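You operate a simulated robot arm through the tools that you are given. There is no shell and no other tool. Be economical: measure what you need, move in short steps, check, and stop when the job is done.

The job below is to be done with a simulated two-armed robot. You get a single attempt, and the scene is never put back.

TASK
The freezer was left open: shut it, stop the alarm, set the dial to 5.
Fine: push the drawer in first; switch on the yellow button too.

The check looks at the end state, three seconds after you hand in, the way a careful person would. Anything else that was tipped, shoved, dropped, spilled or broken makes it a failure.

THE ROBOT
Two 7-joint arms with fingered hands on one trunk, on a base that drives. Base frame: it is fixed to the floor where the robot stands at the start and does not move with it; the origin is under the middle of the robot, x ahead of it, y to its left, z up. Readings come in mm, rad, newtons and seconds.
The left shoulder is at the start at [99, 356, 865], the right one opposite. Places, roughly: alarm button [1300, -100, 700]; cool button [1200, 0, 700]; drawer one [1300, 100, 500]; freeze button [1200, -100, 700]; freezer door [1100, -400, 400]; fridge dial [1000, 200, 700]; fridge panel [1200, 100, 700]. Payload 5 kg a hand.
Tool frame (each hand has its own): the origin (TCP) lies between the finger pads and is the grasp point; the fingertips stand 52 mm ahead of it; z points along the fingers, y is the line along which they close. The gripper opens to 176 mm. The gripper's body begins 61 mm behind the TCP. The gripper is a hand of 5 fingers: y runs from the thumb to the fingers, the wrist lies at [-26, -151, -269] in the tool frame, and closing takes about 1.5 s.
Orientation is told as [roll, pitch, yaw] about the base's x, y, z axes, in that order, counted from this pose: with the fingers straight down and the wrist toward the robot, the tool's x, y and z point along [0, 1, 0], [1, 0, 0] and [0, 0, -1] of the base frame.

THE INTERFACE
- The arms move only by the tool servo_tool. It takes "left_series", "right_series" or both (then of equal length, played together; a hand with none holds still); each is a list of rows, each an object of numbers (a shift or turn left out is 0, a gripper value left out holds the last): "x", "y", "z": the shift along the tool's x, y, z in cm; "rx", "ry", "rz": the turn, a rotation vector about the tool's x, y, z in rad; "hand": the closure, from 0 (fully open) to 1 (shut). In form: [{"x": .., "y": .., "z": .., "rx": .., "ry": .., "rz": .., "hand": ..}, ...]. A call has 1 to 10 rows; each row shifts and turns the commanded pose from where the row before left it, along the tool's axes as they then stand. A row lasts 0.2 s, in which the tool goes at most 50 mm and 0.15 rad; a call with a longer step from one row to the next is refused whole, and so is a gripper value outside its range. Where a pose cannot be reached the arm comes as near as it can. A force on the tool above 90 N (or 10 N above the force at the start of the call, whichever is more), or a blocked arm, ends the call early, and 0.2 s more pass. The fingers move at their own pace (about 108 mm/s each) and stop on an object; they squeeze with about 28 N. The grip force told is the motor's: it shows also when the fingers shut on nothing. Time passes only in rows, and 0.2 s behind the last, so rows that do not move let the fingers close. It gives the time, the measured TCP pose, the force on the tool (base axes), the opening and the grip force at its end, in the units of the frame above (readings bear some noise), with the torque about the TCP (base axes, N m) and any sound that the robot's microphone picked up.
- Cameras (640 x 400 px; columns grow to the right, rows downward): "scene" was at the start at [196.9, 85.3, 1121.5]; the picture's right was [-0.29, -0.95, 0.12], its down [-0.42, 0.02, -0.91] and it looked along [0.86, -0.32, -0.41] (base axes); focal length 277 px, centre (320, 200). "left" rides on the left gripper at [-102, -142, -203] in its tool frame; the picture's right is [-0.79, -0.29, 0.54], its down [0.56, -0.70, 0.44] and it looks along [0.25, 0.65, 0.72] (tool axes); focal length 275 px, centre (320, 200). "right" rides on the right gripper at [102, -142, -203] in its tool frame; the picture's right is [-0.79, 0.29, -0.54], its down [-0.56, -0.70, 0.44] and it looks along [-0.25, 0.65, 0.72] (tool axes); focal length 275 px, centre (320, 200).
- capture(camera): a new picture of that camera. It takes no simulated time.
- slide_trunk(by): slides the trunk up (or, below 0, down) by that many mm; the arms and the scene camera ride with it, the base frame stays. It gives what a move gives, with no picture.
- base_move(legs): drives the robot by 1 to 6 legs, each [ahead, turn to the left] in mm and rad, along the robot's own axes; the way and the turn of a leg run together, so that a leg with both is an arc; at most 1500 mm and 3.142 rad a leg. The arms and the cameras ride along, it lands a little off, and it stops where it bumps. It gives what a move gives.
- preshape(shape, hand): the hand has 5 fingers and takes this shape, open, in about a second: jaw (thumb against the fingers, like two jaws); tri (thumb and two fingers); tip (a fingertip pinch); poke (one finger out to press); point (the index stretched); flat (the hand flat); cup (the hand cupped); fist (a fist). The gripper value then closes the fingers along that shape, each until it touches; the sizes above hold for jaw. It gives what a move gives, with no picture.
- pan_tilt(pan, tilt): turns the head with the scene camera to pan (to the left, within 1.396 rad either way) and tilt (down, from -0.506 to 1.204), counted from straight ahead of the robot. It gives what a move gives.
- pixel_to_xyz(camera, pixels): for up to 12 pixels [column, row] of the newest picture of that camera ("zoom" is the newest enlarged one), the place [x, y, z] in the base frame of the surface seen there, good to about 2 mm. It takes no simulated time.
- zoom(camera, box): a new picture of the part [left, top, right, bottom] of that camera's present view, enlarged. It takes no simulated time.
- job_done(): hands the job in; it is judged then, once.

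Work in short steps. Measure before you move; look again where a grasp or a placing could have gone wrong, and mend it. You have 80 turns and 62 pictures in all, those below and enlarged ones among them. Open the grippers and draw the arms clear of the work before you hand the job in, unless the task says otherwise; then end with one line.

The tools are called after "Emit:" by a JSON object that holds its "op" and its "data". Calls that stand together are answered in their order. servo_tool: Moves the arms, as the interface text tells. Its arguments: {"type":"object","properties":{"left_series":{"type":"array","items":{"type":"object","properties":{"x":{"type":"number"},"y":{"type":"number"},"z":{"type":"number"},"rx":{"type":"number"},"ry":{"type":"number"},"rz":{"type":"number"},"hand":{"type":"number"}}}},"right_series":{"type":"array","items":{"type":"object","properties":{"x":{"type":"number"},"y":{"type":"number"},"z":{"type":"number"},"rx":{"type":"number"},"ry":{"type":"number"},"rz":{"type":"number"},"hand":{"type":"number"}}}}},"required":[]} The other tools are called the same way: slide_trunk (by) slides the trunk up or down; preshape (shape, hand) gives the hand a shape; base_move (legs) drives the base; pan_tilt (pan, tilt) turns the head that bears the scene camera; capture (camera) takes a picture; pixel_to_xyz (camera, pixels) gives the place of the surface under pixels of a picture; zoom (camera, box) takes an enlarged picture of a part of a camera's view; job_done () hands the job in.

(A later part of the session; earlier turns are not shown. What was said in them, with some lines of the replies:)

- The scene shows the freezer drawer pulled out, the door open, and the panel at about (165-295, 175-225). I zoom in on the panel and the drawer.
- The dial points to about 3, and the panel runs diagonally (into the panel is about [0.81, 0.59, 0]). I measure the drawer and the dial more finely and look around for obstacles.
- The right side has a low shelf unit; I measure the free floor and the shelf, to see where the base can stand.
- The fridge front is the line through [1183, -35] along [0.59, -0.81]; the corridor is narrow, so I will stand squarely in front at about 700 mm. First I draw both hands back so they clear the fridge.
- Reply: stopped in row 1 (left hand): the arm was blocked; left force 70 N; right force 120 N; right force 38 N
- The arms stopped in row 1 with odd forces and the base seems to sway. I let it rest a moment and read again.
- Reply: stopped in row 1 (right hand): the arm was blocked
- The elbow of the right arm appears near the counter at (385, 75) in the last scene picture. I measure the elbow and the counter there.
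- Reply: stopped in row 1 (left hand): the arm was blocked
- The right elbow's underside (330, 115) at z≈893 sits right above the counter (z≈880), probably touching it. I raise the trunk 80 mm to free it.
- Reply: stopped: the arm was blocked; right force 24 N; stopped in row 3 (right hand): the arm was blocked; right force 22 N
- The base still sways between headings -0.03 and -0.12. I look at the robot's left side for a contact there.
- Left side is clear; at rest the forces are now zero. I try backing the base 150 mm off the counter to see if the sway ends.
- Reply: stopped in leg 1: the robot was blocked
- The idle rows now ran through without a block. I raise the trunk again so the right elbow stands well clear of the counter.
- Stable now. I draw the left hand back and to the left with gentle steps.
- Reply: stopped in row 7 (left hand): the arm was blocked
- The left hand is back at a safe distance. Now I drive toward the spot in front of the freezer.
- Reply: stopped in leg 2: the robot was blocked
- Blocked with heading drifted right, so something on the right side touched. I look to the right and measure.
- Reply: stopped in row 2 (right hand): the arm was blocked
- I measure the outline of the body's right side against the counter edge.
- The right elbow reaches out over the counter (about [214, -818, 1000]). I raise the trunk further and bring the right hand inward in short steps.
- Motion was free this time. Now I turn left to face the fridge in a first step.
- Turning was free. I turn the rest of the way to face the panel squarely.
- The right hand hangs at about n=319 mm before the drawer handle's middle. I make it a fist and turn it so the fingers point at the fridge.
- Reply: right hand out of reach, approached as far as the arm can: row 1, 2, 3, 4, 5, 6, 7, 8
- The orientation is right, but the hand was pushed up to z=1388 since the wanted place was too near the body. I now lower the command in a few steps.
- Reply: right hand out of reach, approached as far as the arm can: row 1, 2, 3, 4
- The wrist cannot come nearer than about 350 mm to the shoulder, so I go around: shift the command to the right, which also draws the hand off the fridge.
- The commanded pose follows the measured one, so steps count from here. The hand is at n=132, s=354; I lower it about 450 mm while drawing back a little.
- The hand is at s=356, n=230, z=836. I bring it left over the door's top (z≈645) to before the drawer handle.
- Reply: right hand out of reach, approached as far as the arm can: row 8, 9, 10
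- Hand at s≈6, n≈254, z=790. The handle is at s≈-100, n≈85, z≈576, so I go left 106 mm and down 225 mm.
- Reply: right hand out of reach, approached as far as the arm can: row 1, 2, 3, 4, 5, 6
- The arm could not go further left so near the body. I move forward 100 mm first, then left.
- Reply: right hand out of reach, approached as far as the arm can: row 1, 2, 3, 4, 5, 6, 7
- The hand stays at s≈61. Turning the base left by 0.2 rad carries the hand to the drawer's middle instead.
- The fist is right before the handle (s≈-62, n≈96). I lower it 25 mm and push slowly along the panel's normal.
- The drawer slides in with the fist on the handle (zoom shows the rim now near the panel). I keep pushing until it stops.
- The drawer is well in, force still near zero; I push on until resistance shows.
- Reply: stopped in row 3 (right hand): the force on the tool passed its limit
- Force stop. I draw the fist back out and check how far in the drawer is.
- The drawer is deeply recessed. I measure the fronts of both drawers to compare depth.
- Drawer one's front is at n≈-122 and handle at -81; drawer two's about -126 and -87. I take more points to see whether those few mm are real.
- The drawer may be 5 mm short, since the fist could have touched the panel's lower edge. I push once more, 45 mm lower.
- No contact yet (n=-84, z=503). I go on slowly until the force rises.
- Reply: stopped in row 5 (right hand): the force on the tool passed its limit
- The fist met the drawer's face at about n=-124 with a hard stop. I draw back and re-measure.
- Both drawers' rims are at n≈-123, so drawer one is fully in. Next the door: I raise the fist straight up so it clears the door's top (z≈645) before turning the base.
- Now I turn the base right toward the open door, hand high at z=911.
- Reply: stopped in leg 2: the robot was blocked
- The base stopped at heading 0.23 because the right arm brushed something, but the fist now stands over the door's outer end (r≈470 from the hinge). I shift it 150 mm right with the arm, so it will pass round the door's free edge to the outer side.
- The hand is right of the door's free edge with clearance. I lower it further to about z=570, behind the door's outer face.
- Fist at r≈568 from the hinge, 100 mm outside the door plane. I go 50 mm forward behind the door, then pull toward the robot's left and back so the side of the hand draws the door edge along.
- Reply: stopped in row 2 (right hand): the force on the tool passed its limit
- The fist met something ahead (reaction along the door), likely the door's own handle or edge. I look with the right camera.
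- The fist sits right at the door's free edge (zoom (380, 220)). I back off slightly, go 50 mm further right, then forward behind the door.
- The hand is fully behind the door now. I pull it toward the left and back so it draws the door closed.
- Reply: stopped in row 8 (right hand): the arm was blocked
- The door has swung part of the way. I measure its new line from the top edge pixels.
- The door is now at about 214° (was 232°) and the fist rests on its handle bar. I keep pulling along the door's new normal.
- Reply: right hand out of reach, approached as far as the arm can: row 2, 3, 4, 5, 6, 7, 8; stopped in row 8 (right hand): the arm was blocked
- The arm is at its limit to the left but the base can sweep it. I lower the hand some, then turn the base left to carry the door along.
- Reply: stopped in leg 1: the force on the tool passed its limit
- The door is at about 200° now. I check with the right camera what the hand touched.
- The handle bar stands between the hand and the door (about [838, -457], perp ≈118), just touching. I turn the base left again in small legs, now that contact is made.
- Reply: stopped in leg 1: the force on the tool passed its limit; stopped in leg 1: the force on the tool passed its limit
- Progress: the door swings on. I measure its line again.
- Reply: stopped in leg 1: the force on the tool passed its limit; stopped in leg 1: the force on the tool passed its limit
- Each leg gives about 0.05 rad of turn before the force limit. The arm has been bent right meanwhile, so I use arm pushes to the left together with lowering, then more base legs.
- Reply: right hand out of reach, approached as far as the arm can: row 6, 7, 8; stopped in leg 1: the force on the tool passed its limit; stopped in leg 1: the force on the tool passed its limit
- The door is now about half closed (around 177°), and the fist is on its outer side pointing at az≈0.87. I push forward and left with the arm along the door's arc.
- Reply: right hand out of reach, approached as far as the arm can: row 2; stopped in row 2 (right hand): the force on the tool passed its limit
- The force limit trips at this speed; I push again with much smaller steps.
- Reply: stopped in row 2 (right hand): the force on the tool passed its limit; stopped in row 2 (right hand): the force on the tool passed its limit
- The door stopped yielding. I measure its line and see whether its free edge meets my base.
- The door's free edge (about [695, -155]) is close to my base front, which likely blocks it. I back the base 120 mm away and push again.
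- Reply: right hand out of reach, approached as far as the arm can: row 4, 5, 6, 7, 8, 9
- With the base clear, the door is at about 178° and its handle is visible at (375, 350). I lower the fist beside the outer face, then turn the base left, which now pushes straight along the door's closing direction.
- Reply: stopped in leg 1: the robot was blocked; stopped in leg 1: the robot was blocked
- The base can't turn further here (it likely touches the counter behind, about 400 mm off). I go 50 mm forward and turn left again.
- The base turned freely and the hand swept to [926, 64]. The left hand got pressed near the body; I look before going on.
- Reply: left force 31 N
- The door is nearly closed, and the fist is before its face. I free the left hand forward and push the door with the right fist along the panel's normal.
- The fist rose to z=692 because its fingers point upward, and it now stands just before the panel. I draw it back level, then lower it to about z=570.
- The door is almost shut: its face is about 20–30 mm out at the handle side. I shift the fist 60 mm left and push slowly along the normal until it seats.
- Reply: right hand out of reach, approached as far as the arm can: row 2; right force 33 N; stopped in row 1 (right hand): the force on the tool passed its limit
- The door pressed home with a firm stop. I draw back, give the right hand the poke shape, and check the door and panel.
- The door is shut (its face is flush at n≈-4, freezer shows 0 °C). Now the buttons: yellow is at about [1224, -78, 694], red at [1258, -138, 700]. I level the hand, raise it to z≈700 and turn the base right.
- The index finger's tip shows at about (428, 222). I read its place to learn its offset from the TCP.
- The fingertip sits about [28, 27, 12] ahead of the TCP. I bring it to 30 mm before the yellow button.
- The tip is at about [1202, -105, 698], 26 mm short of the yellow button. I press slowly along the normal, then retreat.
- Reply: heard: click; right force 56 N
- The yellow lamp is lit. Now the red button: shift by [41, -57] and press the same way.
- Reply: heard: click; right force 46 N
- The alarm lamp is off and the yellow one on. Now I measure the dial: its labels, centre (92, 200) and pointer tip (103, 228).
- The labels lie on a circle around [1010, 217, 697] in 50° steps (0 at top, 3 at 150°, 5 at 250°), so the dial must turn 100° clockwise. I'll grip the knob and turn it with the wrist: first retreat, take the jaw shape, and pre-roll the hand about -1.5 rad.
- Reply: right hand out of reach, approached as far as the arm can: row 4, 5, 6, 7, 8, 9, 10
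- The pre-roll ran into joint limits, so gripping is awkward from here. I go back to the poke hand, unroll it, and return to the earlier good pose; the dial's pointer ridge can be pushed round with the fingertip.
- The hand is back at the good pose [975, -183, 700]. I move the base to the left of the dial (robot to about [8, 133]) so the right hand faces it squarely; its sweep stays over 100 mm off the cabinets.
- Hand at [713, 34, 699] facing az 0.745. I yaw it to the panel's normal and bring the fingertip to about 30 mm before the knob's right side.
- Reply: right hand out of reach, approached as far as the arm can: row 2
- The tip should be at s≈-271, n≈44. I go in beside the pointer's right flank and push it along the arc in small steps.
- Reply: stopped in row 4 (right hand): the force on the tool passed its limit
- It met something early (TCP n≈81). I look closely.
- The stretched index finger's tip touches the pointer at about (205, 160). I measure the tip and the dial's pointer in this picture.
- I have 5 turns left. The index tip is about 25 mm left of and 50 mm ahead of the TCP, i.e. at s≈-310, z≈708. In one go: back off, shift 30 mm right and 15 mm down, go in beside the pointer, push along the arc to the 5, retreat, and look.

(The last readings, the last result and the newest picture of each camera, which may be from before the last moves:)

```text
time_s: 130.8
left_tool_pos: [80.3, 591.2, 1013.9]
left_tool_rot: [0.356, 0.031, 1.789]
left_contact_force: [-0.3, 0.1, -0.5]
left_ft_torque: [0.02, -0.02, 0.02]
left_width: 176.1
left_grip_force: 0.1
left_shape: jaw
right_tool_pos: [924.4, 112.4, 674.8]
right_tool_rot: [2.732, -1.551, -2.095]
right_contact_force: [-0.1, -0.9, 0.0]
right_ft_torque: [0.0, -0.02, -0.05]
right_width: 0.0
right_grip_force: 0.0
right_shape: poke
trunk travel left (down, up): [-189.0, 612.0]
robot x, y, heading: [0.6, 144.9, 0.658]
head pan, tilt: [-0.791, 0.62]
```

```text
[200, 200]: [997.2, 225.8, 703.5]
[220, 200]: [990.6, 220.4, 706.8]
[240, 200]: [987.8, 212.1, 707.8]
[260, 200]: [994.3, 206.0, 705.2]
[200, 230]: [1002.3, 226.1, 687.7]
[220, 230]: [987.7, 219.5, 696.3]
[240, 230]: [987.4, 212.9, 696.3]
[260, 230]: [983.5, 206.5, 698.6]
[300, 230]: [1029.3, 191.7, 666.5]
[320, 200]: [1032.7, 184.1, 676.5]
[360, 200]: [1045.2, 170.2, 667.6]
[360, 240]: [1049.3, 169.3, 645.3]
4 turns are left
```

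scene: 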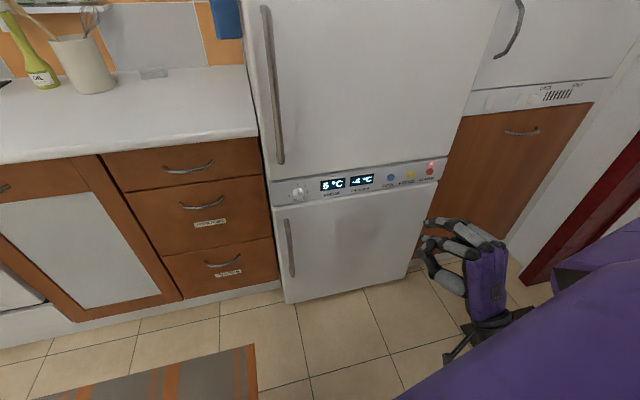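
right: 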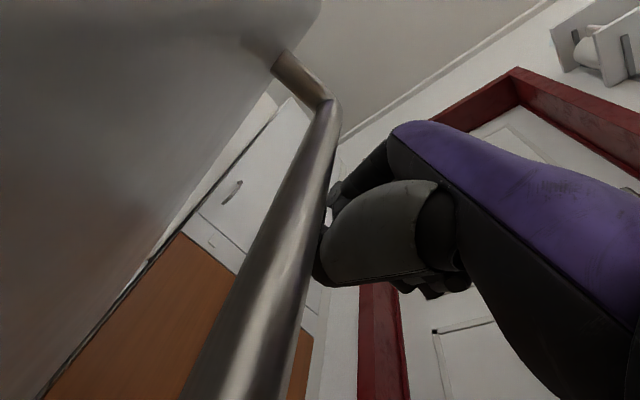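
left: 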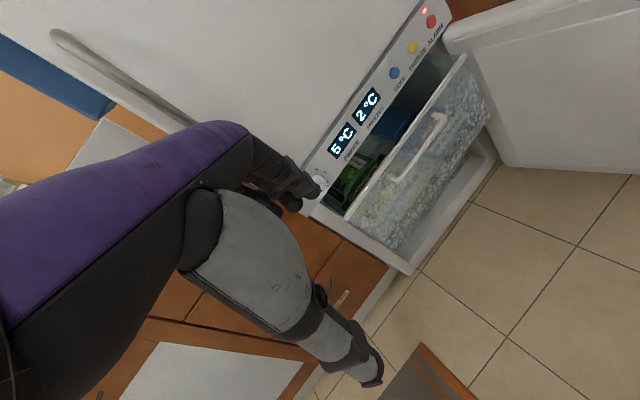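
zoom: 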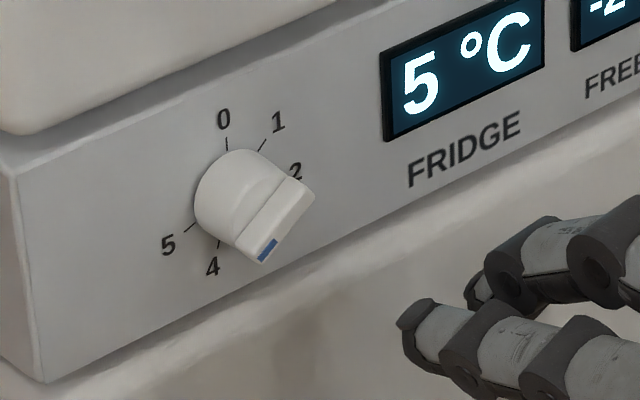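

The pointer's blue mark now stands at about 235°, while the 5 is at 251°. I nudge it about 16° further: finger in below the pointer, up to z≈680 (5 mm beyond the last push), then straight back, and look if a picture is left.

Emit:
{"op": "servo_tool", "data": {"right_series": [{"y": -1.1}, {"x": 1.1}, {"x": 1.07}, {"z": 2.0}, {"z": 2.0}, {"z": 2.1}, {"y": 0.5}, {"y": 0.5}, {"y": 0.35}, {"y": 0.3}]}}

Emit:
{"op": "servo_tool", "data": {"right_series": [{"z": -2}, {"z": -2}, {"z": -2}, {"x": -2.5}, {"x": -2.5}]}}

Emit:
{"op": "zoom", "data": {"camera": "scene", "box": [260, 168, 324, 208]}}

```text
time_s: 133.0
left_tool_pos: [81.4, 592.1, 1011.9]
left_tool_rot: [0.358, 0.032, 1.789]
left_contact_force: [-0.2, -0.7, 0.2]
left_ft_torque: [0.02, 0.0, 0.0]
left_width: 176.2
left_grip_force: 0.0
left_shape: jaw
right_tool_pos: [961.0, 165.8, 677.0]
right_tool_rot: [2.34, -1.554, -1.695]
right_contact_force: [-6.8, 0.1, -15.9]
right_ft_torque: [-0.58, 0.39, 0.24]
right_width: 0.1
right_grip_force: 0.0
right_shape: poke
trunk travel left (down, up): [-189.0, 612.0]
robot x, y, heading: [0.9, 142.1, 0.65]
head pan, tilt: [-0.791, 0.62]
```

```text
time_s: 134.2
left_tool_pos: [80.2, 592.9, 1012.6]
left_tool_rot: [0.358, 0.032, 1.789]
left_contact_force: [0.1, -0.1, 0.5]
left_ft_torque: [0.0, 0.01, 0.0]
left_width: 175.8
left_grip_force: 0.1
left_shape: jaw
right_tool_pos: [944.8, 90.5, 679.3]
right_tool_rot: [2.703, -1.552, -2.066]
right_contact_force: [-0.6, -0.2, 0.1]
right_ft_torque: [0.1, -0.09, -0.05]
right_width: 0.1
right_grip_force: 0.1
right_shape: poke
trunk travel left (down, up): [-189.0, 612.0]
robot x, y, heading: [1.3, 145.0, 0.652]
head pan, tilt: [-0.791, 0.62]
```

```text
refused: no pictures are left
3 turns are left
```

No pictures remain; the last push ended against 16 N at z=677, perhaps on the knob's rim. I make one more nudge a little further out along the pointer (s≈-297 for the TCP, 2 mm shallower), then retreat well clear and open the hand.

Emit:
{"op": "servo_tool", "data": {"right_series": [{"y": -1.5}, {"x": 2.8}, {"x": 2.75}, {"z": 2.8}, {"z": 2.8}, {"y": 0.6}, {"y": 0.5}, {"y": 0.4}, {"y": 0.3}, {}]}}

Emit:
{"op": "servo_tool", "data": {"right_series": [{"z": -3.5}, {"z": -4}, {"z": -4}, {"z": -4}, {"z": -4}]}}

Emit:
{"op": "preshape", "data": {"hand": "right", "shape": "jaw"}}

```text
time_s: 136.4
left_tool_pos: [80.9, 591.7, 1012.6]
left_tool_rot: [0.356, 0.033, 1.788]
left_contact_force: [-0.5, -0.7, 0.3]
left_ft_torque: [0.0, -0.03, 0.02]
left_width: 176.0
left_grip_force: 0.1
left_shape: jaw
right_tool_pos: [958.8, 164.1, 682.4]
right_tool_rot: [2.413, -1.552, -1.767]
right_contact_force: [-6.9, -5.0, -15.5]
right_ft_torque: [-0.55, 0.32, 0.12]
right_width: 0.2
right_grip_force: 0.0
right_shape: poke
right hand out of reach, approached as far as the arm can: row 4
trunk travel left (down, up): [-189.0, 612.0]
robot x, y, heading: [0.8, 145.7, 0.648]
head pan, tilt: [-0.791, 0.62]
```

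```text
time_s: 137.6
left_tool_pos: [80.2, 592.8, 1012.4]
left_tool_rot: [0.357, 0.032, 1.79]
left_contact_force: [0.3, 0.3, 0.4]
left_ft_torque: [-0.01, 0.06, -0.03]
left_width: 176.0
left_grip_force: 0.0
left_shape: jaw
right_tool_pos: [799.6, 48.4, 682.6]
right_tool_rot: [2.783, -1.551, -2.143]
right_contact_force: [0.4, 1.1, 1.0]
right_ft_torque: [-0.12, 0.08, 0.0]
right_width: 0.0
right_grip_force: 0.0
right_shape: poke
trunk travel left (down, up): [-189.0, 612.0]
robot x, y, heading: [1.5, 144.9, 0.652]
head pan, tilt: [-0.791, 0.62]
```

```text
time_s: 138.5
left_tool_pos: [79.4, 592.8, 1014.0]
left_tool_rot: [0.355, 0.032, 1.789]
left_contact_force: [0.1, -0.8, 0.2]
left_ft_torque: [0.01, -0.01, 0.0]
left_width: 175.9
left_grip_force: 0.0
left_shape: jaw
right_tool_pos: [800.5, 49.0, 683.2]
right_tool_rot: [2.738, -1.552, -2.099]
right_contact_force: [1.3, 0.1, 0.4]
right_ft_torque: [-0.02, -0.04, 0.03]
right_width: 176.2
right_grip_force: 0.0
right_shape: jaw
trunk travel left (down, up): [-189.0, 612.0]
robot x, y, heading: [1.7, 146.7, 0.652]
head pan, tilt: [-0.791, 0.62]
2 turns are left
```

The last push raised the finger to z≈682 (about the height I worked out for 5), and both hands are open and clear, so I hand the job in.

Emit:
{"op": "job_done", "data": {}}

```text
The job is handed in.
```

The drawer and the freezer door are shut, the yellow button is on and the alarm is off, but I could not confirm that the dial is exactly on 5. In my last picture its pointer was about 16° short of 5. I then pushed it about that much further, with no pictures left to check where it ended up.
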